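You operate a simulated robot arm through the tools that you are given. There is no shell and no other tool.

Carry out the task below with a simulated two-armed robot. There is one attempt and no reset: what you move stays moved.

## Task
Test the window: unlock, open, shut, then turn the handle up. Where these are worked on the way, their far stop is far enough and under half their travel is too little: window handle.

Only the result counts: the job must be done as asked and must still hold three seconds after the hand-in. Knocking over, shifting, dropping, spilling or breaking anything else fails it.

## Robot
Two 7-joint arms with fingered hands on one trunk that stands fixed in place. Base frame: the origin is at the foot of the trunk, x ahead of it, y to its left, z up; the work surface is at about z = 860. Readings come in mm, degrees, newtons and seconds.
The left shoulder is at [70, 145, 1212], the right one opposite. With the tool pointing down near the work surface each hand reaches from about 380 to 780 mm from the base axis, measured 20 degrees to its own side. Payload 3.5 kg a hand.
The TCP of each hand is the grasp point between the finger pads, 25 mm short of the fingertips. In the tool frame z runs along the fingers and y along their closing line. Largest opening 88 mm; the body of the gripper starts 29 mm behind the TCP. The gripper is a hand of 4 fingers: y runs from the thumb to the fingers, the wrist lies at [-13, -97, -162] in the tool frame, and closing takes about 1.5 s.
Orientation is told as [roll, pitch, yaw] about the base's x, y, z axes, in that order, counted from this pose: with the fingers straight down and the wrist toward the robot, the tool's x, y and z point along [0, 1, 0], [1, 0, 0] and [0, 0, -1] of the base frame.

## Interface
- The arms move only by the tool servo_tool. It takes "left_deltas", "right_deltas" or both (then of equal length, played together; a hand with none holds still); each is a list of rows, each a list of 7 numbers: the shift along the tool's x, y, z in mm, then the turn, a rotation vector about the tool's x, y, z in degrees, then the gripper command, from -1 (shut) to 1 (fully open), values between in proportion. In form: [[tx, ty, tz, ax, ay, az, claw], ...]. A call has 1 to 20 rows; each row is the pose to reach, as a shift and turn from the pose commanded when the call began, along the tool's axes at that moment. A row lasts 0.2 s, in which the tool goes at most 50 mm and 8.6 degrees; a call with a longer step from one row to the next is refused whole, and so is a gripper value outside its range. Where a pose cannot be reached the arm comes as near as it can. A force on the tool above 50 N (or 10 N above the force at the start of the call, whichever is more), or a blocked arm, ends the call early, and 0.2 s more pass. The fingers move at their own pace (about 45 mm/s each) and stop on an object; they squeeze with about 30 N. The grip force told is the motor's: it shows also when the fingers shut on nothing. Time passes only in rows, and 0.2 s behind the last, so rows that repeat a pose let the fingers close. The reply holds the time, the measured pose of the TCP, the force on the tool along the base axes, the opening and the grip force, in the units named above and with some noise, with the torque about the TCP (base axes, N m) and any sound that the robot's microphone picked up, and new pictures: "pictures" is both (left out), scene, wrist or none (wrist: the cameras of the hands that moved).
- Cameras (640 x 400 px; columns grow to the right, rows downward): "scene" is now at [132.4, -37.7, 1547.5]; the picture's right is [-0.39, -0.92, 0.00], its down [-0.38, 0.16, -0.91] and it looks along [0.84, -0.35, -0.42] (base axes); focal length 316 px, centre (320, 200). "left" rides on the left gripper at [-64, -83, -98] in its tool frame; the picture's right is [-0.62, -0.37, 0.69], its down [0.71, -0.63, 0.30] and it looks along [0.32, 0.68, 0.65] (tool axes); focal length 265 px, centre (320, 200). "right" rides on the right gripper at [64, -83, -98] in its tool frame; the picture's right is [-0.62, 0.37, -0.69], its down [-0.71, -0.63, 0.30] and it looks along [-0.32, 0.68, 0.65] (tool axes); focal length 265 px, centre (320, 200). There is no depth. A picture from a camera that has moved, and an enlarged one, comes with that camera's place and axes in the base frame and with its lens.
- raise_lower(by): slides the trunk up (or, below 0, down) by that many mm; the arms and the scene camera ride with it, the base frame stays. It gives what a move gives, with no picture.
- hand_shape(shape, hand): the hand has 4 fingers and takes this shape, open, in about a second: jaw (thumb against the fingers, like two jaws); tri (thumb and two fingers); tip (a fingertip pinch); poke (one finger out to press); point (the index stretched); flat (the hand flat); cup (the hand cupped); fist (a fist). The gripper value then closes the fingers along that shape, each until it touches; the sizes above hold for jaw. It gives what a move gives, with no picture.
- turn_head(pan, tilt): turns the head with the scene camera to pan (to the left, within 86 degrees either way) and tilt (down, from -29 to 69), counted from straight ahead of the robot. It gives what a move gives, and a new picture of the scene camera.
- close_up(camera, box): a new picture of the part [left, top, right, bottom] of that camera's present view, enlarged. It takes no simulated time.
- job_done(): hands the job in; it is judged then, once.

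Nothing tells you positions but the pictures and the camera data. Unless the task says otherwise, let go and move clear before handing in.

The tools are called after ">>>" as a command line: name --argument value ..., lists and objects as JSON in quotes. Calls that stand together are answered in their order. servo_tool: Moves the arms, as the interface text tells. Its arguments: {"type":"object","properties":{"left_deltas":{"type":"array","items":{"type":"array","items":{"type":"number"}}},"right_deltas":{"type":"array","items":{"type":"array","items":{"type":"number"}}},"pictures":{"type":"string","enum":["both","scene","wrist","none"]}},"required":[]} The other tools are called the same way: raise_lower (by) slides the trunk up or down; hand_shape (shape, hand) gives the hand a shape; turn_head (pan, tilt) turns the head that bears the scene camera; close_up (camera, box) takes an enlarged picture of a part of a camera's view; job_done () hands the job in.

At the start:

```text
time_s: 0.0
left_tcp_pos: [532.4, 67.4, 1379.2]
left_tool_rot: [0.0, 0.0, -0.1]
left_contact_force: [0.9, -0.2, -0.4]
left_torque: [-0.03, -0.03, 0.04]
left_width: 87.8
left_grasp_force: 0.1
left_shape: jaw
right_tcp_pos: [412.3, -382.2, 1381.0]
right_tool_rot: [0.0, 0.0, 0.0]
right_contact_force: [-0.1, 0.0, 0.8]
right_torque: [-0.01, 0.02, -0.02]
right_width: 87.5
right_grasp_force: 0.0
right_shape: jaw
trunk travel left (down, up): [-775.0, 65.0]
head pan, tilt: [-22.7, 24.5]
```

scene: 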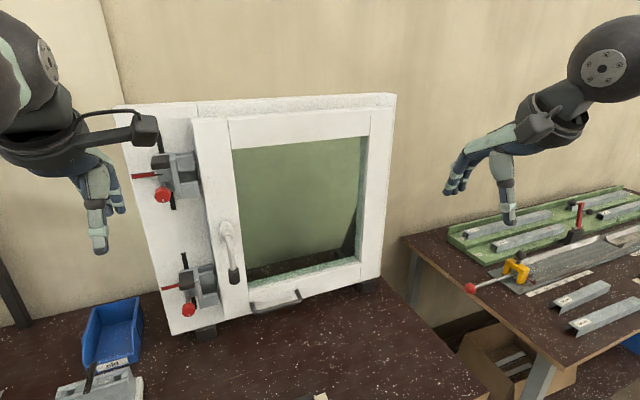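
right: 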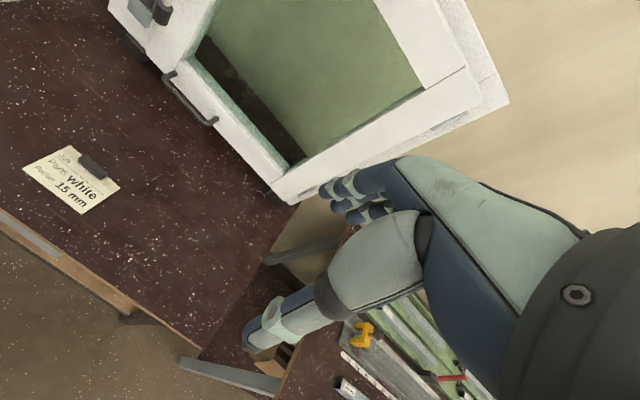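
left: 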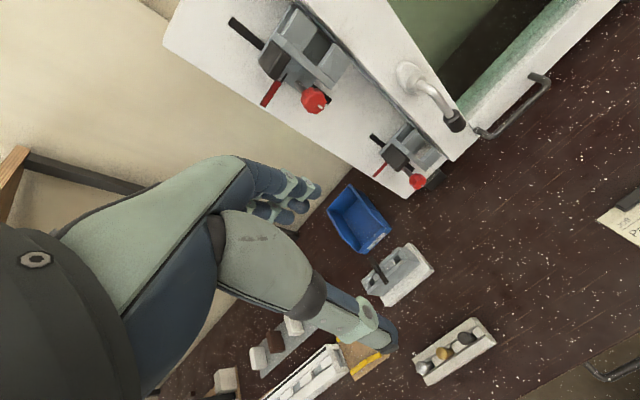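

I see a window on a bench: a white frame with two red-knobbed latches on its left side, a crank handle on the sash hanging down, and a dark pull bar at the bottom of the sash. I'll look closer before moving anything.

>>> close_up --camera "scene" --box '[110, 90, 270, 190]'

>>> close_up --camera "scene" --box '[140, 210, 320, 340]'

>>> close_up --camera "left" --box '[220, 0, 560, 210]'

>>> close_up --camera "right" --box '[0, 0, 320, 220]'

```text
4.00 times, centred on (190, 140) of scene
camera zoom: at [132.4, -37.7, 1547.5], right [-0.39, -0.92, 0.0], down [-0.38, 0.16, -0.91], along [0.84, -0.35, -0.42], focal length 1265 px, centre (840, 440)
```

zoom: 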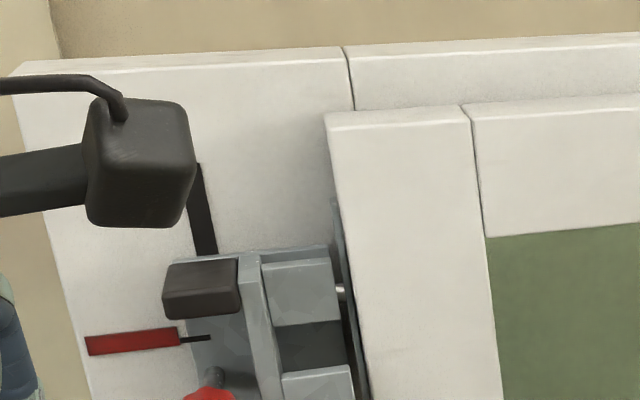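

```text
3.08 times, centred on (230, 275) of scene
camera zoom: at [132.4, -37.7, 1547.5], right [-0.39, -0.92, 0.0], down [-0.38, 0.16, -0.91], along [0.84, -0.35, -0.42], focal length 973 px, centre (597, -31)
```

zoom: 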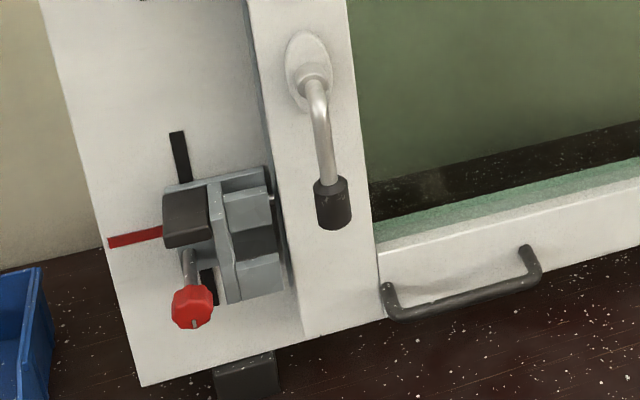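

```text
1.88 times, centred on (390, 105) of left
camera zoom: at [450.2, 2.8, 1479.4], right [-0.37, -0.62, -0.69], down [-0.63, 0.71, -0.3], along [0.68, 0.32, -0.65], focal length 500 px, centre (188, 379)
```

zoom: 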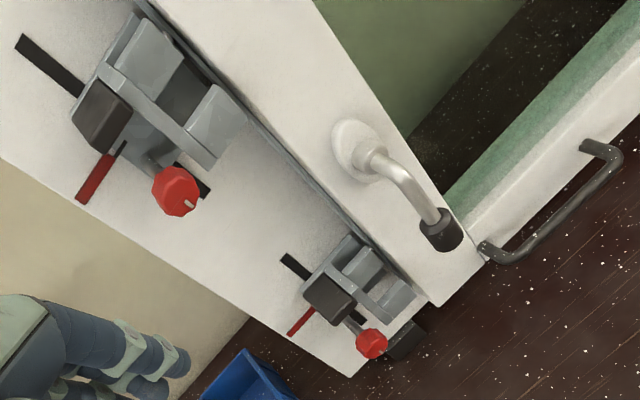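

```text
1.82 times, centred on (160, 110) of right
camera zoom: at [328.8, -317.7, 1479.9], right [0.37, -0.62, 0.69], down [-0.63, -0.71, -0.3], along [0.68, -0.32, -0.65], focal length 483 px, centre (611, 364)
```

zoom: 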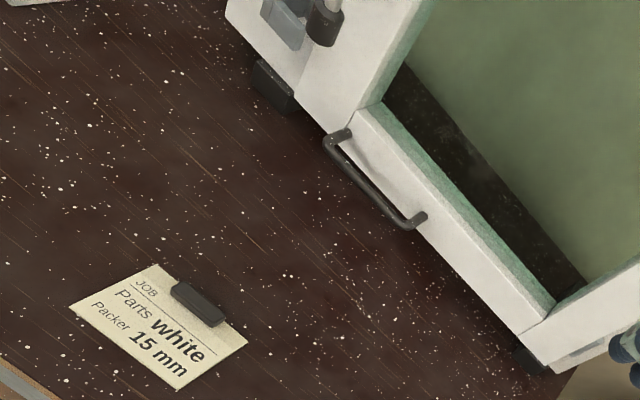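

I see two latch units on the frame to the left of the sash; I'll zoom in to understand how the lock works.

>>> close_up --camera "left" --box '[220, 5, 370, 120]'

>>> close_up --camera "left" --box '[360, 110, 480, 200]'

>>> close_up --camera "scene" --box '[130, 140, 220, 210]'

>>> close_up --camera "scene" --box '[150, 245, 230, 325]'

>>> close_up --camera "left" --box '[240, 170, 560, 400]'

```text
3.48 times, centred on (295, 62) of left
camera zoom: at [450.2, 2.8, 1479.4], right [-0.37, -0.62, -0.69], down [-0.63, 0.71, -0.3], along [0.68, 0.32, -0.65], focal length 923 px, centre (407, 678)
```

zoom: 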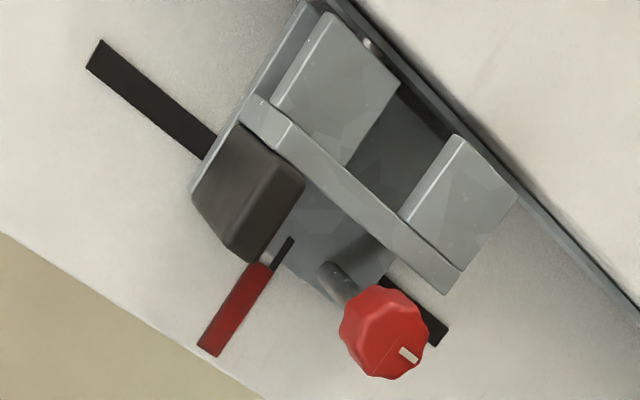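

```text
4.44 times, centred on (420, 155) of left
camera zoom: at [450.2, 2.8, 1479.4], right [-0.37, -0.62, -0.69], down [-0.63, 0.71, -0.3], along [0.68, 0.32, -0.65], focal length 1180 px, centre (-124, 400)
```

zoom: 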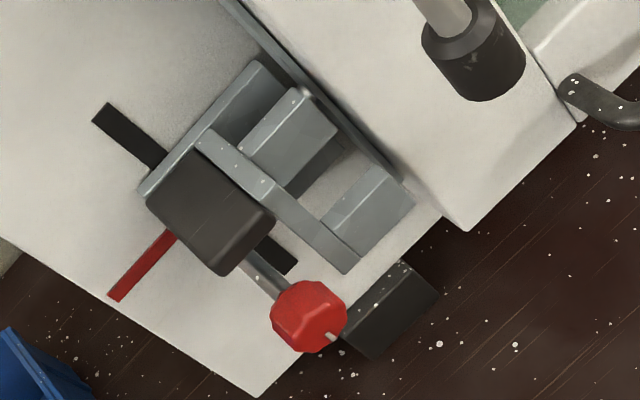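

```text
5.71 times, centred on (175, 175) of scene
camera zoom: at [132.4, -37.7, 1547.5], right [-0.39, -0.92, 0.0], down [-0.38, 0.16, -0.91], along [0.84, -0.35, -0.42], focal length 1808 px, centre (1149, 343)
```

zoom: 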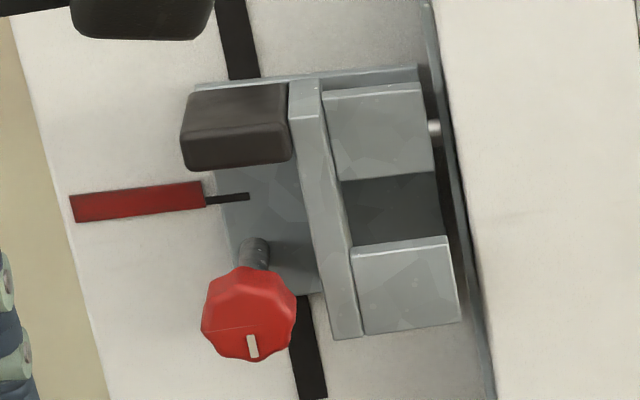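

```text
5.00 times, centred on (190, 285) of scene
camera zoom: at [132.4, -37.7, 1547.5], right [-0.39, -0.92, 0.0], down [-0.38, 0.16, -0.91], along [0.84, -0.35, -0.42], focal length 1582 px, centre (970, -225)
```

zoom: 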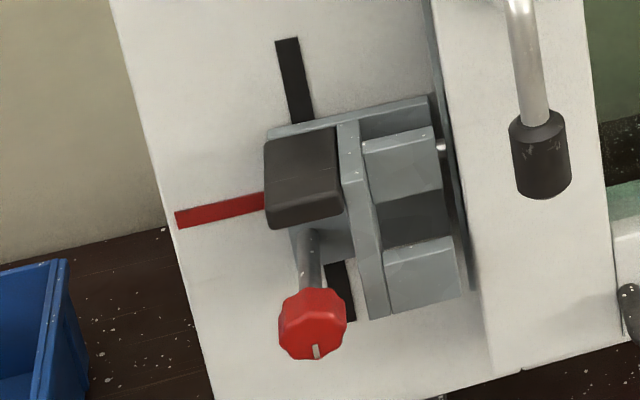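

```text
1.74 times, centred on (400, 285) of left
camera zoom: at [450.2, 2.8, 1479.4], right [-0.37, -0.62, -0.69], down [-0.63, 0.71, -0.3], along [0.68, 0.32, -0.65], focal length 462 px, centre (181, 52)
```

zoom: 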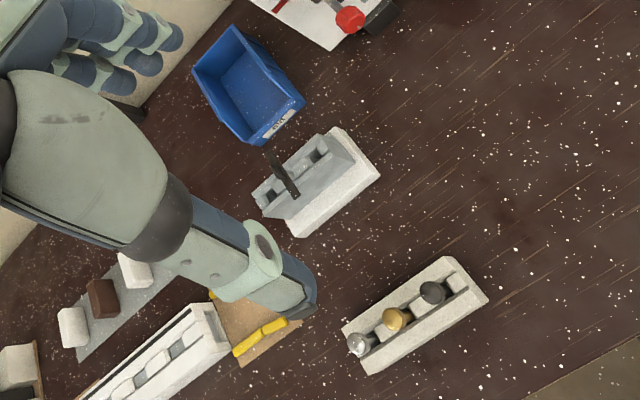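

The frame faces the robot (face near x≈830, y from 70 to -530), with the handle pivot near [791,-83,1180] and the lever hanging down. I need to see the two latch units better, so I'll bring the left hand's camera to look at them horizontally.

>>> servo_tool --left_deltas '[[-5, 8, 10, -7.5, 0, 0, 1], [-10, 16, 20, -15, 0, 0, 1], [-15, 24, 30, -22.5, 0, 0, 1], [-20, 30, 42, -30, 0, 0, 1], [-24, 36, 56, -37.5, 0, 0, 1], [-27, 40, 69, -45, 0, 0, 1]]'

```text
time_s: 1.4
left_tcp_pos: [572.5, 39.3, 1309.5]
left_tool_rot: [0.0, -44.9, 0.0]
left_contact_force: [-0.9, 0.1, 0.6]
left_torque: [0.01, 0.02, -0.03]
left_width: 87.8
left_grasp_force: 0.0
left_shape: jaw
right_tcp_pos: [412.2, -381.9, 1379.3]
right_tool_rot: [0.0, 0.0, 0.0]
right_contact_force: [-0.1, -0.3, 0.1]
right_torque: [-0.01, 0.0, 0.02]
right_width: 87.4
right_grasp_force: 0.1
right_shape: jaw
trunk travel left (down, up): [-775.0, 65.0]
head pan, tilt: [-22.7, 24.5]
camera scene: at [133.3, -38.6, 1547.4], right [-0.39, -0.92, 0.0], down [-0.38, 0.16, -0.91], along [0.84, -0.35, -0.42], focal length 316 px, centre (320, 200)
camera left: at [445.7, -25.6, 1321.5], right [0.23, -0.62, -0.75], down [-0.23, 0.71, -0.66], along [0.95, 0.32, 0.02], focal length 265 px, centre (320, 200)
```

scene: 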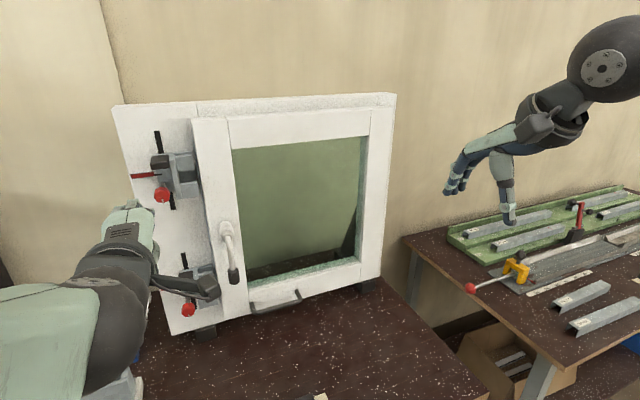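
left: 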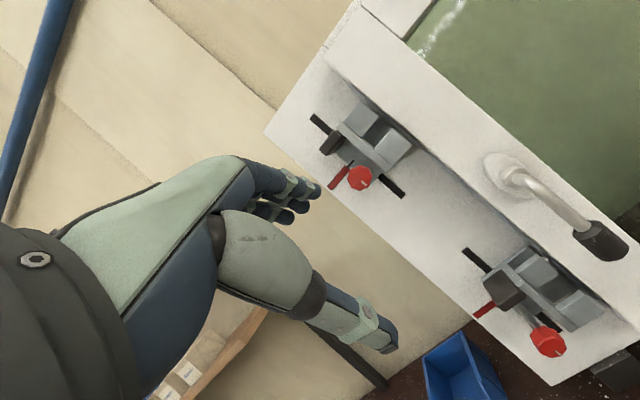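

>>> close_up --camera "left" --box '[300, 90, 430, 210]'

>>> close_up --camera "left" --box '[450, 230, 630, 370]'

>>> close_up --camera "scene" --box '[110, 90, 230, 220]'

>>> close_up --camera "left" --box '[440, 120, 640, 280]'

>>> close_up --camera "scene" --box '[200, 90, 410, 330]'

```text
3.33 times, centred on (365, 150) of left
camera zoom: at [445.7, -25.6, 1321.5], right [0.23, -0.62, -0.75], down [-0.23, 0.71, -0.66], along [0.95, 0.32, 0.02], focal length 885 px, centre (170, 367)
```

zoom: 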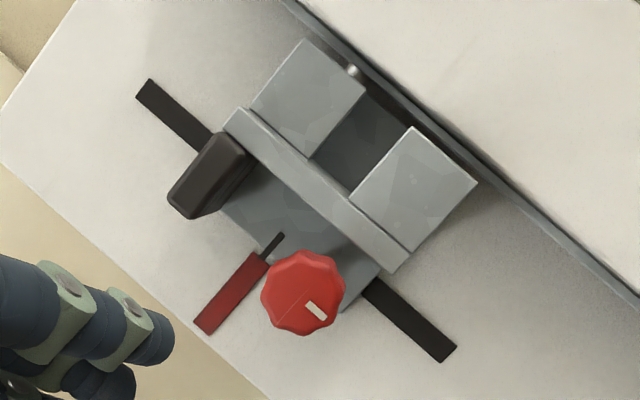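

```text
2.86 times, centred on (540, 300) of left
camera zoom: at [445.7, -25.6, 1321.5], right [0.23, -0.62, -0.75], down [-0.23, 0.71, -0.66], along [0.95, 0.32, 0.02], focal length 758 px, centre (-309, -86)
```

zoom: 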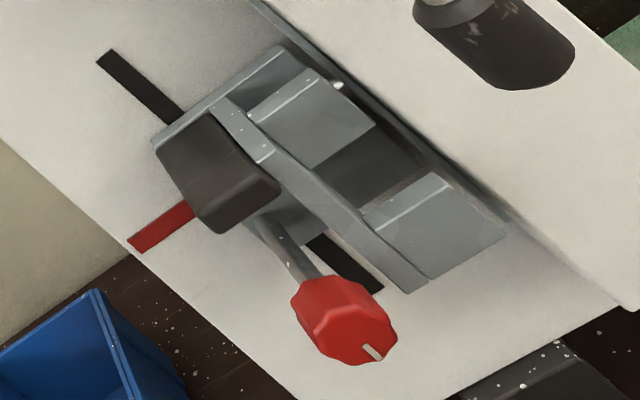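

```text
3.08 times, centred on (170, 155) of scene
camera zoom: at [133.3, -38.6, 1547.4], right [-0.39, -0.92, 0.0], down [-0.38, 0.16, -0.91], along [0.84, -0.35, -0.42], focal length 973 px, centre (782, 338)
```

zoom: 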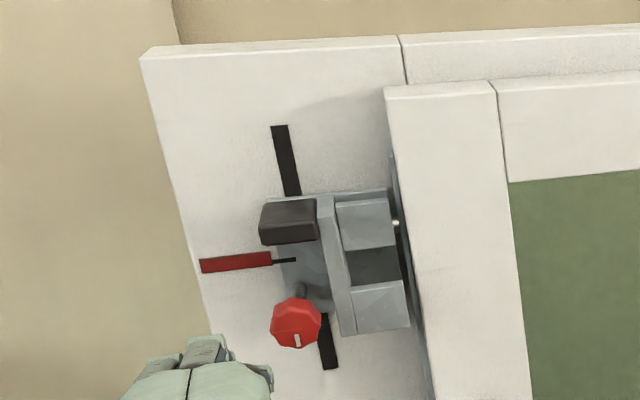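

```text
2.50 times, centred on (540, 200) of left
camera zoom: at [445.7, -25.6, 1321.5], right [0.23, -0.62, -0.75], down [-0.23, 0.71, -0.66], along [0.95, 0.32, 0.02], focal length 664 px, centre (-230, 200)
```

zoom: 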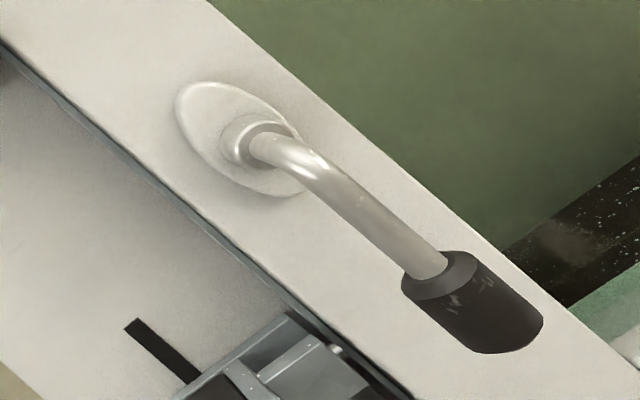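

```text
1.67 times, centred on (305, 210) of scene
camera zoom: at [133.3, -38.6, 1547.4], right [-0.39, -0.92, 0.0], down [-0.38, 0.16, -0.91], along [0.84, -0.35, -0.42], focal length 527 px, centre (345, 183)
```

zoom: 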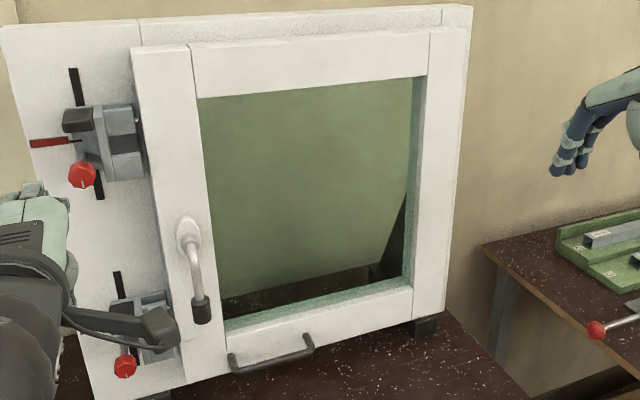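

The gray units with the gap look like lock keepers: the silver pin on the sash edge sits behind their upper block, so turning the handle should bring it to the gap. The grip is near [737,-83,1101] and the pivot near z=1180; I'll turn the left hand to point forward so it can take the hanging grip from the front.

>>> servo_tool --left_deltas '[[-7, -17, 14, -7.5, 0, 0, 1], [-14, -34, 28, -15, 0, 0, 1], [-20, -50, 42, -22.5, 0, 0, 1], [-27, -67, 56, -30, 0, 0, 1], [-34, -84, 70, -37.5, 0, 0, 1], [-40, -100, 83, -45, 0, 0, 1]]' --pictures "scene"

```text
time_s: 2.8
left_tcp_pos: [661.6, 42.6, 1212.6]
left_tool_rot: [-7.8, -83.4, 6.4]
left_contact_force: [0.6, 0.3, 0.4]
left_torque: [0.0, 0.01, -0.03]
left_width: 88.0
left_grasp_force: 0.1
left_shape: jaw
left hand out of reach, approached as far as the arm can: row 4, 5, 6
right_tcp_pos: [414.2, -377.4, 1381.1]
right_tool_rot: [-0.2, 0.1, -0.1]
right_contact_force: [0.0, 0.3, 1.0]
right_torque: [0.0, 0.02, -0.01]
right_width: 87.6
right_grasp_force: 0.1
right_shape: jaw
trunk travel left (down, up): [-775.0, 65.0]
head pan, tilt: [-22.7, 24.5]
camera scene: at [134.8, -33.0, 1547.4], right [-0.39, -0.92, 0.0], down [-0.39, 0.16, -0.91], along [0.84, -0.35, -0.42], focal length 316 px, centre (320, 200)
```

scene: 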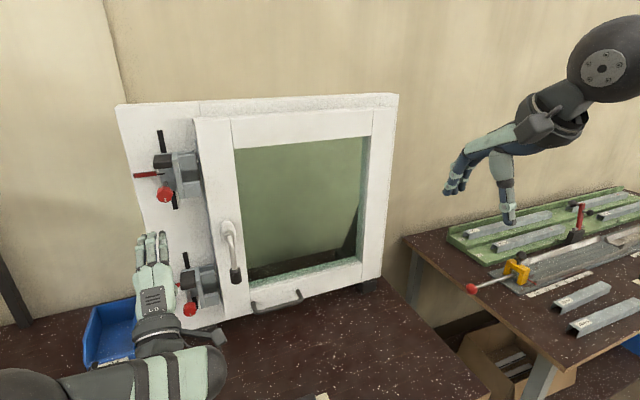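

The left hand has come to point forward near [662,43,1213], a bit off the wanted pose since that pose was out of reach. Rolling the wrist out to the left should suit the arm better, so I'll do that now while staying clear of the window.

>>> servo_tool --left_deltas '[[0, 0, 15, 0, 0, 8, 1], [0, 0, 30, 0, 0, 16, 1], [0, 0, 45, 0, 0, 24, 1], [0, 0, 60, 0, 0, 32, 1], [0, 0, 60, 0, 0, 40, 1], [0, 0, 60, 0, 0, 48, 1], [0, 0, 60, 0, 0, 56, 1]]' --pictures "scene"

```text
time_s: 4.4
left_tcp_pos: [718.8, 40.3, 1209.9]
left_tool_rot: [81.8, -34.6, -86.6]
left_contact_force: [0.5, 0.0, 0.1]
left_torque: [0.0, -0.04, -0.02]
left_width: 87.9
left_grasp_force: 0.1
left_shape: jaw
right_tcp_pos: [412.4, -381.7, 1381.3]
right_tool_rot: [-0.1, -0.1, 0.0]
right_contact_force: [0.0, 0.0, 0.5]
right_torque: [0.05, 0.0, -0.03]
right_width: 87.8
right_grasp_force: 0.0
right_shape: jaw
trunk travel left (down, up): [-775.0, 65.0]
head pan, tilt: [-22.7, 24.5]
camera scene: at [132.5, -37.8, 1547.5], right [-0.39, -0.92, 0.0], down [-0.38, 0.16, -0.91], along [0.84, -0.35, -0.42], focal length 316 px, centre (320, 200)
```

scene: 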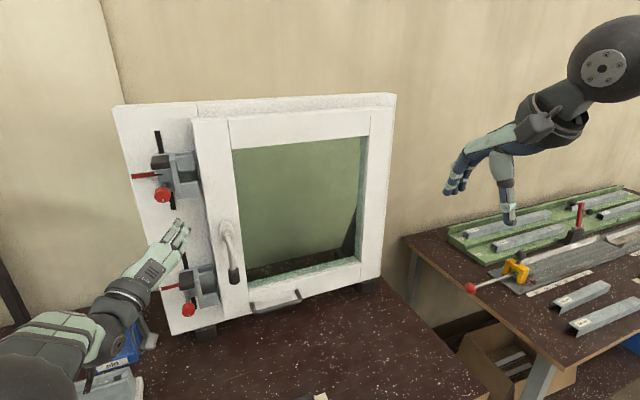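

The left hand now points forward with the wrist swinging out to the left. Next I'll back it off, finish the roll, and bring it in line with the hanging grip at y≈-83, z≈1103, still about 85 mm in front of it.

>>> servo_tool --left_deltas '[[-4, -2, -35, 0, 0, 0, 1], [-7.5, -3.4, -68.5, 0, 0, 7, 1], [-47, 7, -65, -1, 1.4, 14, 1], [-86, 17, -61, -2, 2.8, 21, 1], [-126, 27, -57, -3, 4.2, 28, 1], [-165, 37, -53, -3.8, 5.5, 35, 1]]'

```text
time_s: 5.8
left_tcp_pos: [651.1, -86.3, 1104.3]
left_tool_rot: [89.8, 0.0, -93.3]
left_contact_force: [0.1, 0.5, 0.1]
left_torque: [0.02, -0.03, 0.02]
left_width: 87.6
left_grasp_force: 0.0
left_shape: jaw
right_tcp_pos: [413.2, -382.6, 1379.3]
right_tool_rot: [0.1, 0.1, -0.1]
right_contact_force: [1.1, 0.3, 0.3]
right_torque: [0.02, 0.03, 0.01]
right_width: 87.6
right_grasp_force: 0.1
right_shape: jaw
trunk travel left (down, up): [-775.0, 65.0]
head pan, tilt: [-22.7, 24.5]
camera scene: at [133.5, -39.1, 1547.4], right [-0.39, -0.92, 0.0], down [-0.38, 0.16, -0.91], along [0.84, -0.35, -0.42], focal length 316 px, centre (320, 200)
camera left: at [558.6, 1.9, 1040.7], right [0.71, 0.33, -0.62], down [0.34, 0.61, 0.71], along [0.61, -0.72, 0.32], focal length 265 px, centre (320, 200)
```

scene: 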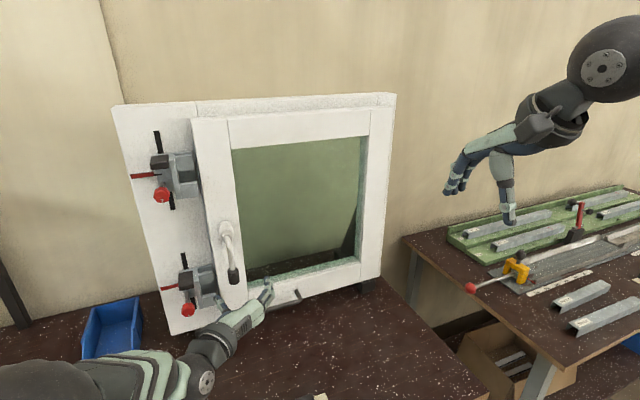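
left: 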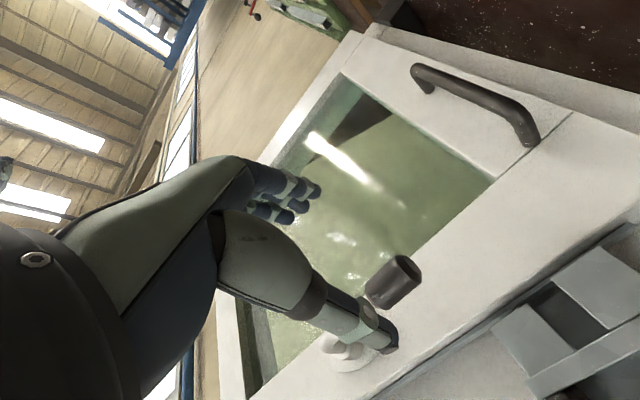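

The hand is lined up in front of the grip with thumb on the left and fingers on the right. I'll straighten the 3 degree yaw and slide forward around the grip, then look.

>>> servo_tool --left_deltas '[[0, -2, 22, 1, 0, 0, 0.5], [0, -4, 44, 2, 0, 0, 0.5], [0, -6, 65, 3.3, 0, 0, 0.5], [0, -8, 85.5, 3.3, 0, 0, 0.5]]'

```text
time_s: 6.8
left_tcp_pos: [735.0, -81.2, 1100.6]
left_tool_rot: [89.5, 0.0, -90.0]
left_contact_force: [0.5, 0.3, 0.3]
left_torque: [-0.02, -0.02, 0.0]
left_width: 66.2
left_grasp_force: 0.2
left_shape: jaw
right_tcp_pos: [412.1, -381.1, 1380.9]
right_tool_rot: [-0.1, 0.2, 0.0]
right_contact_force: [0.1, 0.6, 0.6]
right_torque: [0.01, 0.01, -0.01]
right_width: 87.8
right_grasp_force: 0.1
right_shape: jaw
trunk travel left (down, up): [-775.0, 65.0]
head pan, tilt: [-22.7, 24.5]
camera scene: at [133.4, -37.3, 1547.4], right [-0.39, -0.92, 0.0], down [-0.38, 0.16, -0.91], along [0.84, -0.35, -0.42], focal length 316 px, centre (320, 200)
camera left: at [637.0, 1.1, 1037.8], right [0.69, 0.37, -0.62], down [0.31, 0.63, 0.71], along [0.66, -0.68, 0.32], focal length 265 px, centre (320, 200)
```

scene: 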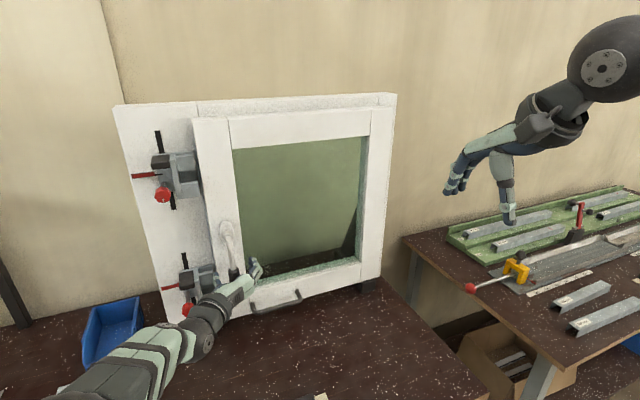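
left: 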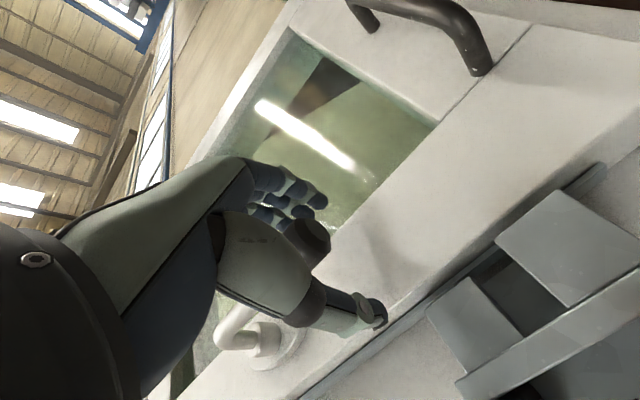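

The grip is between thumb and fingers. I'll close on it and check force and width.

>>> servo_tool --left_deltas '[[0, 0, 0, 0, 0, 0, -1], [0, 0, 0, 0, 0, 0, -1], [0, 0, 0, 0, 0, 0, -1], [0, 0, 0, 0, 0, 0, -1], [0, 0, 0, 0, 0, 0, -1], [0, 0, 0, 0, 0, 0, -1]]' --pictures "wrist"

```text
time_s: 8.2
left_tcp_pos: [735.6, -80.1, 1101.8]
left_tool_rot: [89.8, 0.0, -89.9]
left_contact_force: [-0.1, 2.5, -0.3]
left_torque: [-0.05, -0.03, -0.06]
left_width: 3.5
left_grasp_force: 30.2
left_shape: jaw
right_tcp_pos: [411.6, -380.5, 1380.8]
right_tool_rot: [0.0, 0.0, 0.0]
right_contact_force: [0.0, -0.6, 0.3]
right_torque: [0.03, -0.02, -0.01]
right_width: 87.6
right_grasp_force: 0.1
right_shape: jaw
trunk travel left (down, up): [-775.0, 65.0]
head pan, tilt: [-22.7, 24.5]
camera left: at [636.5, 2.2, 1038.2], right [0.69, 0.37, -0.62], down [0.31, 0.63, 0.71], along [0.66, -0.68, 0.32], focal length 265 px, centre (320, 200)
```

left: 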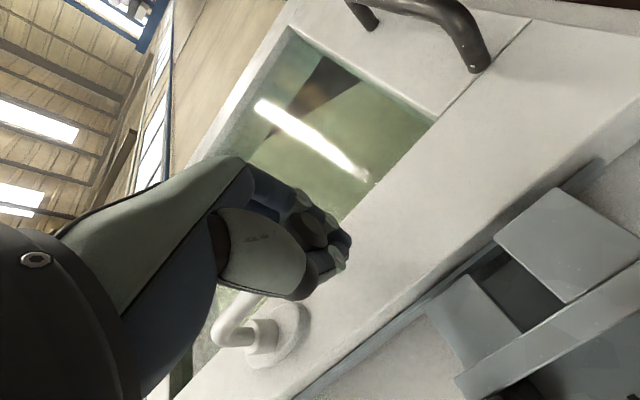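

The hand has closed around the dark grip. Now I'll swing it about the pivot, down towards the right, following the arc and turning the hand with the lever for the first 48 degrees.

>>> servo_tool --left_deltas '[[0.1, 8.2, 0, 0, 0, -6, -1], [1, 16.3, 0, 0, 0, -12, -1], [2.8, 24.3, 0, 0, 0, -18, -1], [5.3, 32.1, 0, 0, 0, -24, -1], [8.7, 39.6, 0, 0, 0, -30, -1], [12.9, 46.6, 0, 0, 0, -36, -1], [17.8, 53.2, 0, 0, 0, -42, -1], [23.3, 59.3, 0, 0, 0, -48, -1]]'

```text
time_s: 10.0
left_tcp_pos: [735.7, -124.0, 1129.0]
left_tool_rot: [89.1, -48.0, -89.5]
left_contact_force: [3.7, -4.4, -2.3]
left_torque: [0.07, 0.0, -0.02]
left_width: 2.8
left_grasp_force: 29.9
left_shape: jaw
left hand out of reach, approached as far as the arm can: row 8
right_tcp_pos: [414.5, -382.8, 1379.5]
right_tool_rot: [0.1, 0.0, -0.1]
right_contact_force: [0.1, 0.2, -0.8]
right_torque: [0.0, 0.03, -0.04]
right_width: 87.6
right_grasp_force: 0.0
right_shape: jaw
trunk travel left (down, up): [-775.0, 65.0]
head pan, tilt: [-22.7, 24.5]
camera scene: at [135.1, -39.4, 1547.1], right [-0.39, -0.92, 0.0], down [-0.39, 0.16, -0.91], along [0.84, -0.35, -0.42], focal length 316 px, centre (320, 200)
camera left: at [637.4, -116.5, 1025.0], right [0.69, -0.21, -0.7], down [0.31, 0.95, 0.01], along [0.66, -0.22, 0.72], focal length 265 px, centre (320, 200)
```

scene: 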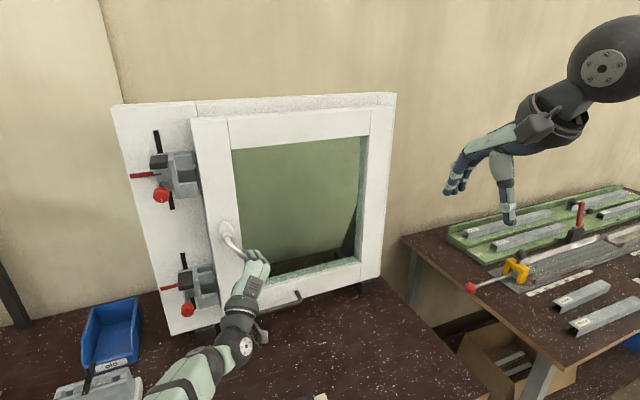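
left: 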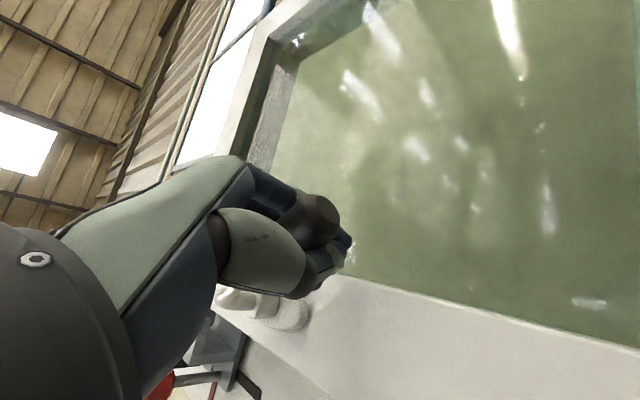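

The lever is turned about 40 degrees to the right, but the arm cannot roll the hand further here. I'll loosen the hand into a cage and ease its roll back, so the thumb can push the lever on.

>>> servo_tool --left_deltas '[[0, 0, 0, 0, 0, 0, 0.4], [0, 0, 0, 0, 0, 0, 0.4], [0, 0, 0, 0, 0, 0, 0.4], [0, 0, 0, 0, 0, 7, 0.4], [0, 0, 0, 0, 0, 14, 0.4], [0, 0, 0, 0, 0, 20, 0.4]]'

```text
time_s: 11.4
left_tcp_pos: [733.5, -122.2, 1131.7]
left_tool_rot: [89.6, -27.9, -89.8]
left_contact_force: [0.3, -0.1, 0.3]
left_torque: [-0.01, 0.0, 0.01]
left_width: 61.2
left_grasp_force: 0.0
left_shape: jaw
right_tcp_pos: [411.2, -382.0, 1380.4]
right_tool_rot: [0.0, -0.1, 0.0]
right_contact_force: [-0.3, -0.5, -0.5]
right_torque: [-0.01, 0.06, 0.01]
right_width: 87.6
right_grasp_force: 0.1
right_shape: jaw
trunk travel left (down, up): [-775.0, 65.0]
head pan, tilt: [-22.7, 24.5]
camera scene: at [132.2, -38.1, 1547.5], right [-0.39, -0.92, 0.0], down [-0.38, 0.16, -0.91], along [0.84, -0.35, -0.42], focal length 316 px, centre (320, 200)
camera left: at [635.5, -79.4, 1036.0], right [0.69, 0.04, -0.72], down [0.3, 0.89, 0.33], along [0.66, -0.45, 0.6], focal length 265 px, centre (320, 200)
```

scene: 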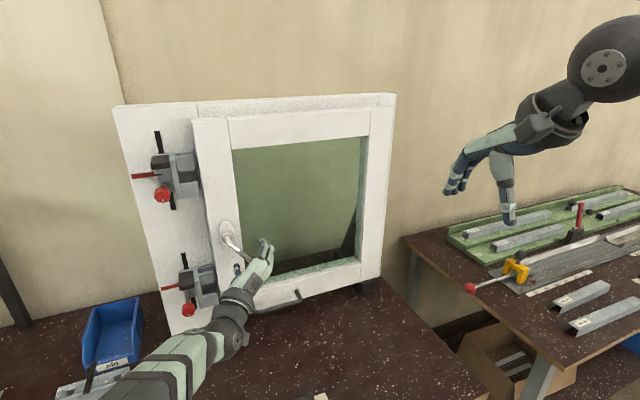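
left: 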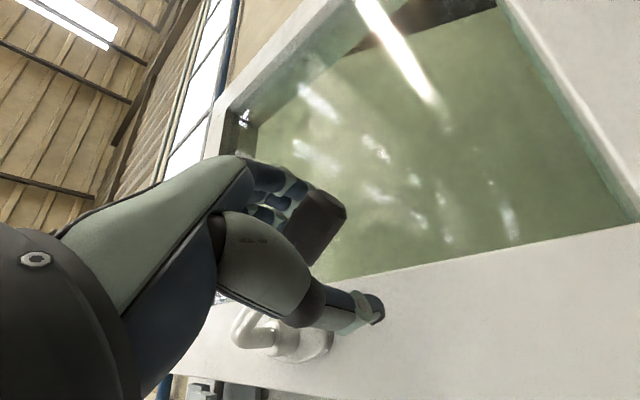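

The lever rests near 44 degrees inside the loose cage. I'll now push it with the thumb along the arc towards horizontal, without turning the hand.

>>> servo_tool --left_deltas '[[-8, 14, 0, 0, 0, 0, 0.4], [-16, 27, 0, 0, 0, 0, 0.4], [-14.5, 38, 0, 0, 0, 0, 0.4], [-12, 48, 0, 0, 0, 0, 0.4], [-8, 58, 0, 0, 0, 0, 0.4], [-3.4, 66.5, 0, 0, 0, 0, 0.4], [3, 74.5, 0, 0, 0, 0, 0.4], [9.8, 81.6, 0, 0, 0, 0, 0.4]]'

```text
time_s: 13.2
left_tcp_pos: [733.3, -174.1, 1164.6]
left_tool_rot: [89.5, -27.9, -89.8]
left_contact_force: [0.1, -0.4, -1.4]
left_torque: [-0.02, -0.02, 0.0]
left_width: 61.8
left_grasp_force: 0.2
left_shape: jaw
left hand out of reach, approached as far as the arm can: row 5, 6, 7, 8
right_tcp_pos: [412.2, -383.0, 1380.8]
right_tool_rot: [-0.1, 0.1, 0.1]
right_contact_force: [0.0, 0.8, 0.2]
right_torque: [-0.01, -0.01, 0.04]
right_width: 87.9
right_grasp_force: 0.0
right_shape: jaw
trunk travel left (down, up): [-775.0, 65.0]
head pan, tilt: [-22.7, 24.5]
camera scene: at [132.8, -37.6, 1547.5], right [-0.39, -0.92, 0.0], down [-0.38, 0.16, -0.91], along [0.84, -0.35, -0.42], focal length 316 px, centre (320, 200)
camera left: at [634.9, -131.5, 1070.1], right [0.69, 0.03, -0.72], down [0.31, 0.89, 0.33], along [0.66, -0.45, 0.6], focal length 265 px, centre (320, 200)
```

scene: 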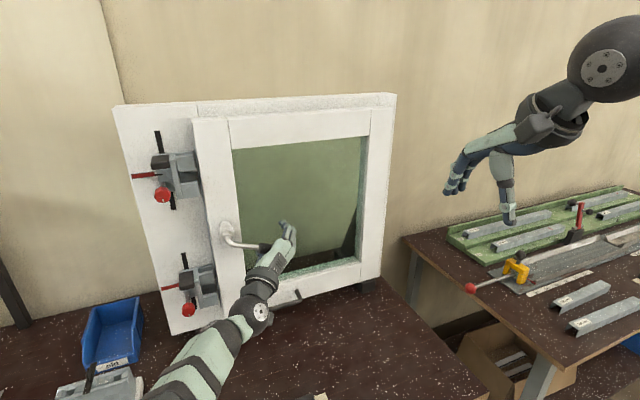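
left: 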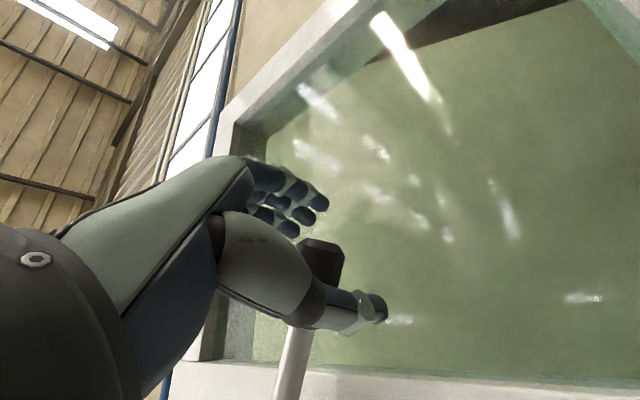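

The lever is now about 79 degrees over, nearly horizontal. I'll roll the hand back to wrist-left around the thumb contact and push up the last bit.

>>> servo_tool --left_deltas '[[-4, -1, 0, 0, 0, 7, 0.4], [-8, -2, 0, 0, 0, 14, 0.4], [-12.5, -3, 0, 0, 0, 21, 0.4], [-16.5, -4.3, 0, 0, 0, 28, 0.4], [-11.5, 2.5, 0, 0, 0, 28, 0.4], [-6.6, 9, 0, 0, 0, 28, 0.4]]'

```text
time_s: 14.6
left_tcp_pos: [732.1, -185.3, 1163.0]
left_tool_rot: [89.7, 0.2, -89.9]
left_contact_force: [-1.1, 0.6, -0.2]
left_torque: [-0.04, -0.01, -0.01]
left_width: 61.5
left_grasp_force: 0.1
left_shape: jaw
right_tcp_pos: [412.6, -381.3, 1382.1]
right_tool_rot: [0.0, 0.0, 0.0]
right_contact_force: [0.1, -0.1, -0.1]
right_torque: [0.01, -0.02, -0.02]
right_width: 87.7
right_grasp_force: 0.0
right_shape: jaw
trunk travel left (down, up): [-775.0, 65.0]
head pan, tilt: [-22.7, 24.5]
camera scene: at [132.4, -37.7, 1547.5], right [-0.39, -0.92, 0.0], down [-0.38, 0.16, -0.91], along [0.84, -0.35, -0.42], focal length 316 px, centre (320, 200)
camera left: at [635.9, -102.6, 1099.0], right [0.69, 0.37, -0.62], down [0.31, 0.63, 0.71], along [0.66, -0.68, 0.32], focal length 265 px, centre (320, 200)
```

scene: 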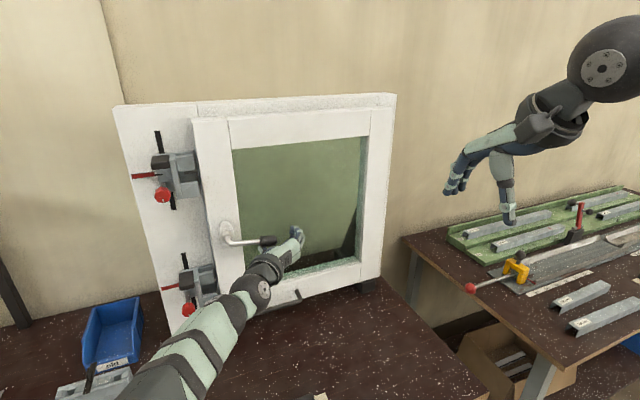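
left: 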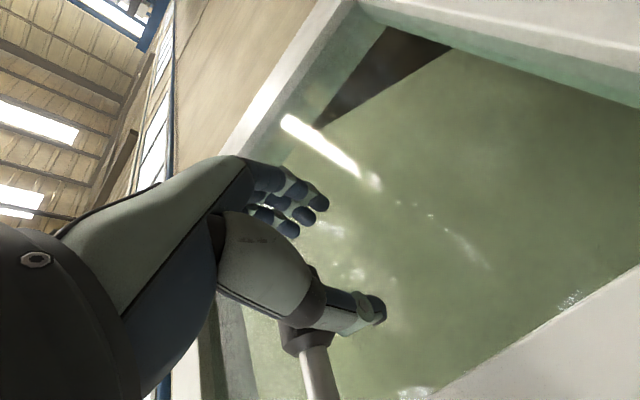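

The lever looks about horizontal now. I'll check the sash pins against the keeper gaps and the lever's angle.

>>> close_up --camera "scene" --box '[140, 140, 220, 210]'

>>> close_up --camera "scene" --box '[150, 210, 300, 310]'

```text
5.71 times, centred on (180, 175) of scene
camera zoom: at [132.4, -37.7, 1547.5], right [-0.39, -0.92, 0.0], down [-0.38, 0.16, -0.91], along [0.84, -0.35, -0.42], focal length 1808 px, centre (1120, 343)
```

zoom: 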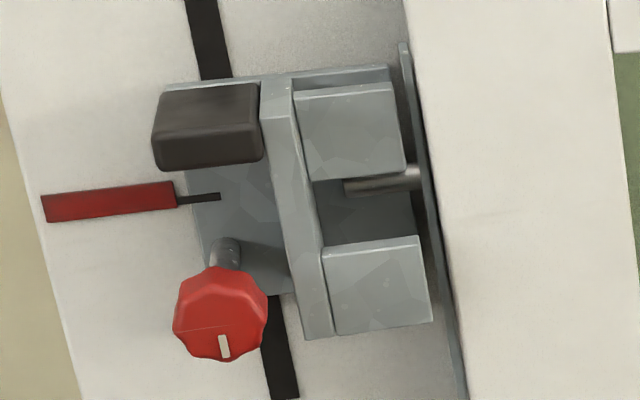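

```text
4.00 times, centred on (225, 260) of scene
camera zoom: at [132.4, -37.7, 1547.5], right [-0.39, -0.92, 0.0], down [-0.38, 0.16, -0.91], along [0.84, -0.35, -0.42], focal length 1265 px, centre (700, -40)
```

zoom: 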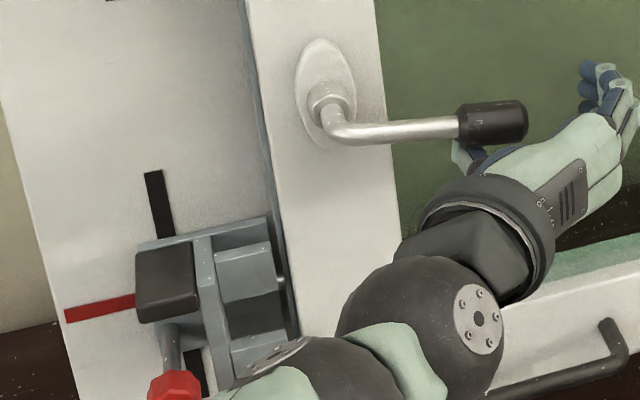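

Confirmed: the sash pin now sits in the keeper gap with the lever horizontal, so the window is unlocked. I'll back the left hand out straight and park it to the left, away from the swing of the sash.

>>> servo_tool --left_deltas '[[0, 0, -40, 0, 0, 0, 0.4], [0, 0, -80, 0, 0, 0, 0.4], [0, 0, -120, 0, 0, 0, 0.4], [0, -40, -140, 0, 0, 0, 0.4], [0, -85, -150, 0, 0, 0, 0.4], [0, -130, -160, 0, 0, 0, 0.4], [0, -175, -170, 0, 0, 0, 0.4], [0, -220, -180, 0, 0, 0, 0.4], [0, -265, -190, 0, 0, 0, 0.4], [0, -310, -200, 0, 0, 0, 0.4], [0, -350, -210, 0, 0, 0, 0.4]]' --pictures "scene"

```text
time_s: 17.0
left_tcp_pos: [523.0, 163.4, 1165.0]
left_tool_rot: [89.7, -0.1, -90.1]
left_contact_force: [0.1, 0.6, 0.7]
left_torque: [0.02, -0.02, -0.06]
left_width: 61.7
left_grasp_force: 0.0
left_shape: jaw
right_tcp_pos: [411.5, -380.7, 1381.2]
right_tool_rot: [0.0, 0.0, -0.1]
right_contact_force: [0.1, -0.2, -0.2]
right_torque: [0.01, -0.02, -0.02]
right_width: 87.7
right_grasp_force: 0.1
right_shape: jaw
trunk travel left (down, up): [-775.0, 65.0]
head pan, tilt: [-22.7, 24.5]
camera scene: at [131.7, -36.8, 1547.6], right [-0.39, -0.92, 0.0], down [-0.38, 0.16, -0.91], along [0.84, -0.35, -0.41], focal length 316 px, centre (320, 200)
```

scene: 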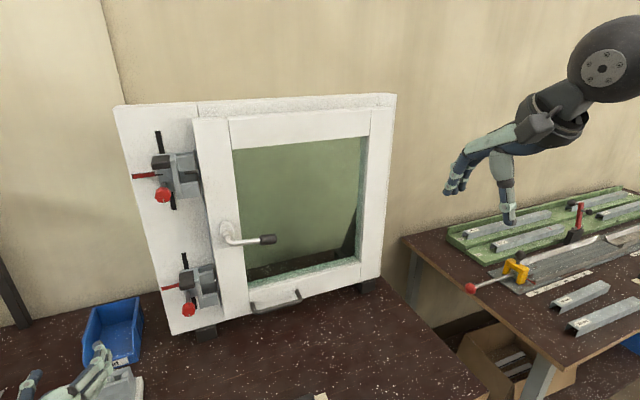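

The lever stays horizontal, grip centre near [737,-162,1178]. Now I'll bring the right hand in from above and in front, tilted 30 degrees, so its fingers can hook behind the grip.

>>> servo_tool --right_deltas '[[24, 30, 12, -3.5, 0, 0, 0.5], [48, 60, 24, -7, 0, 0, 0.5], [72, 90, 36, -10.5, 0, 0, 0.5], [96, 120, 48, -14, 0, 0, 0.5], [120, 150, 60, -17.5, 0, 0, 0.5], [144, 180, 72, -21, 0, 0, 0.5], [168, 210, 84, -24.5, 0, 0, 0.5], [192, 240, 96, -28, 0, 0, 0.5], [217, 265, 106, -30, 0, 0, 0.5]]'

```text
time_s: 19.0
left_tcp_pos: [524.1, 164.1, 1162.8]
left_tool_rot: [89.6, -0.1, -89.8]
left_contact_force: [0.3, 0.9, -0.2]
left_torque: [-0.01, 0.0, 0.0]
left_width: 61.6
left_grasp_force: 0.1
left_shape: jaw
right_tcp_pos: [678.9, -165.8, 1272.8]
right_tool_rot: [-0.1, -30.0, 0.1]
right_contact_force: [-0.6, -0.3, 0.2]
right_torque: [0.0, 0.01, 0.01]
right_width: 66.4
right_grasp_force: 0.0
right_shape: jaw
trunk travel left (down, up): [-775.0, 65.0]
head pan, tilt: [-22.7, 24.5]
camera scene: at [134.1, -36.4, 1547.4], right [-0.39, -0.92, 0.0], down [-0.38, 0.16, -0.91], along [0.84, -0.35, -0.42], focal length 316 px, centre (320, 200)
camera right: at [558.6, -99.5, 1317.3], right [-0.03, -0.62, 0.78], down [-0.39, -0.71, -0.58], along [0.92, -0.33, -0.22], focal length 265 px, centre (320, 200)
```

scene: 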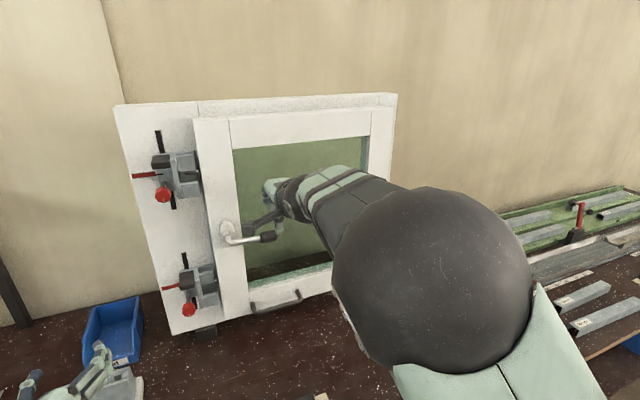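
right: 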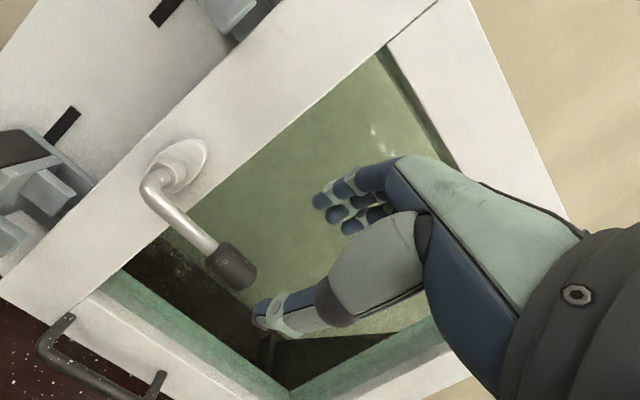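

The grip is confirmed near [737,-164,1181]. I'll slide the open right hand along its fingers over the grip and close on it.

>>> servo_tool --right_deltas '[[1, 1, 27, 0, 0, 0, 0.5], [2, 2, 54, 0, 0, 0, 0.5], [3, 3.5, 81, 0, 0, 0, 0.5], [3, 4.7, 106, 0, 0, 0, 0.5], [3, 4.7, 106, 0, 0, 0, 0.5]]'

```text
time_s: 20.2
left_tcp_pos: [524.1, 163.5, 1164.3]
left_tool_rot: [89.8, 0.1, -90.0]
left_contact_force: [0.3, -0.5, 0.2]
left_torque: [0.0, 0.0, 0.02]
left_width: 61.6
left_grasp_force: 0.0
left_shape: jaw
right_tcp_pos: [735.0, -160.9, 1184.8]
right_tool_rot: [0.1, -30.0, -0.1]
right_contact_force: [0.1, 0.7, -0.2]
right_torque: [0.0, -0.01, 0.01]
right_width: 66.2
right_grasp_force: 0.2
right_shape: jaw
trunk travel left (down, up): [-775.0, 65.0]
head pan, tilt: [-22.7, 24.5]
camera scene: at [132.1, -37.2, 1547.6], right [-0.39, -0.92, 0.0], down [-0.38, 0.16, -0.91], along [0.84, -0.35, -0.42], focal length 316 px, centre (320, 200)
camera right: at [613.6, -97.2, 1228.6], right [-0.03, -0.62, 0.78], down [-0.39, -0.71, -0.58], along [0.92, -0.32, -0.22], focal length 265 px, centre (320, 200)
```

scene: 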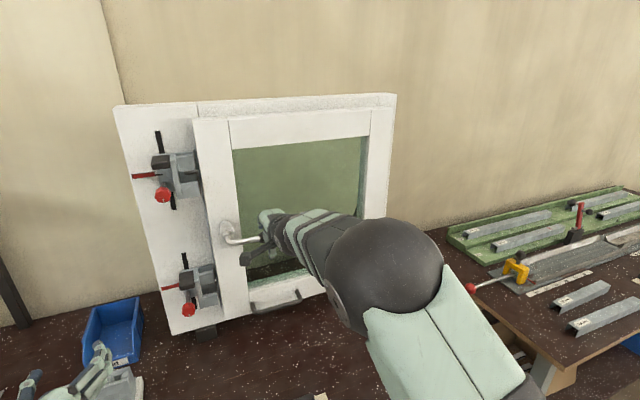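
right: 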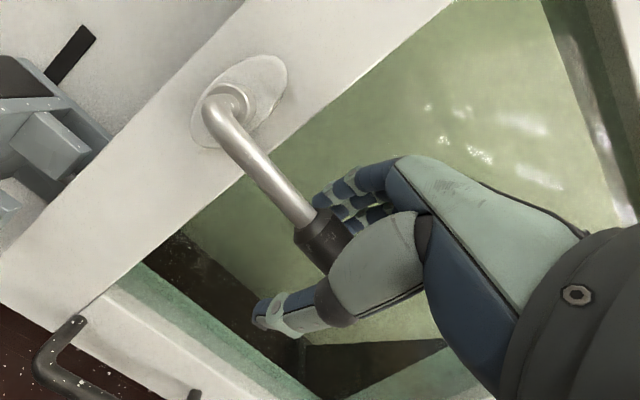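

The grip lies between thumb and fingers. Closing now.

>>> servo_tool --right_deltas '[[0, 0, 0, 0, 0, 0, -1], [0, 0, 0, 0, 0, 0, -1], [0, 0, 0, 0, 0, 0, -1], [0, 0, 0, 0, 0, 0, -1], [0, 0, 0, 0, 0, 0, -1], [0, 0, 0, 0, 0, 0, -1], [0, 0, 0, 0, 0, 0, -1]]' --pictures "wrist"

```text
time_s: 21.8
left_tcp_pos: [522.0, 162.2, 1163.7]
left_tool_rot: [89.7, 0.0, -90.0]
left_contact_force: [-0.2, 0.2, -0.1]
left_torque: [-0.01, 0.01, -0.03]
left_width: 61.5
left_grasp_force: 0.2
left_shape: jaw
right_tcp_pos: [732.5, -160.5, 1184.0]
right_tool_rot: [0.1, -29.9, 0.1]
right_contact_force: [-4.8, -0.2, -2.5]
right_torque: [0.0, -0.06, -0.04]
right_width: 5.8
right_grasp_force: 30.0
right_shape: jaw
trunk travel left (down, up): [-775.0, 65.0]
head pan, tilt: [-22.7, 24.5]
camera right: at [612.6, -97.5, 1228.6], right [-0.03, -0.62, 0.78], down [-0.39, -0.71, -0.58], along [0.92, -0.32, -0.23], focal length 265 px, centre (320, 200)
```

right: 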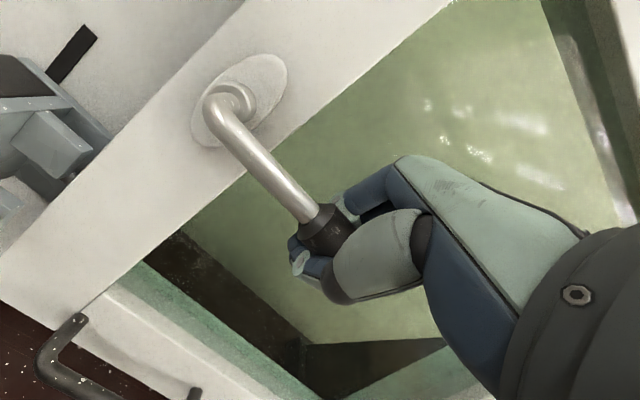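

The right hand holds the grip. Before pulling I'll look at the hinge side to find the swing radius.

>>> close_up --camera "scene" --box '[330, 80, 420, 140]'

>>> close_up --camera "scene" --box '[330, 80, 430, 210]'

```text
6.67 times, centred on (375, 110) of scene
camera zoom: at [131.2, -37.6, 1547.6], right [-0.39, -0.92, 0.0], down [-0.38, 0.16, -0.91], along [0.84, -0.35, -0.41], focal length 2109 px, centre (-47, 800)
```

zoom: 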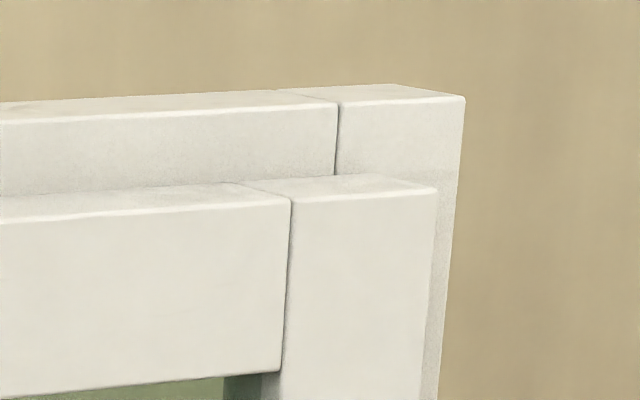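

```text
3.08 times, centred on (380, 145) of scene
camera zoom: at [131.2, -37.6, 1547.6], right [-0.39, -0.92, 0.0], down [-0.38, 0.16, -0.91], along [0.84, -0.35, -0.41], focal length 973 px, centre (135, 369)
```

zoom: 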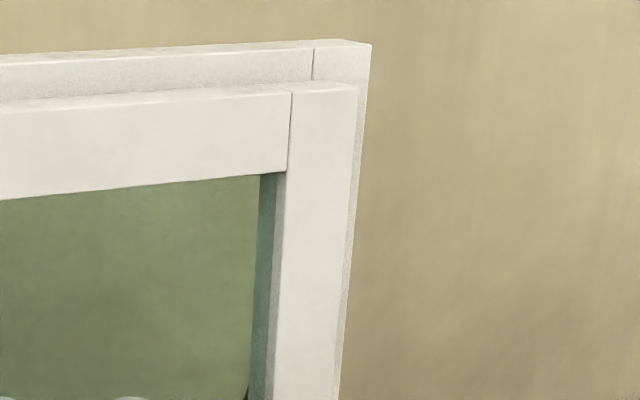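

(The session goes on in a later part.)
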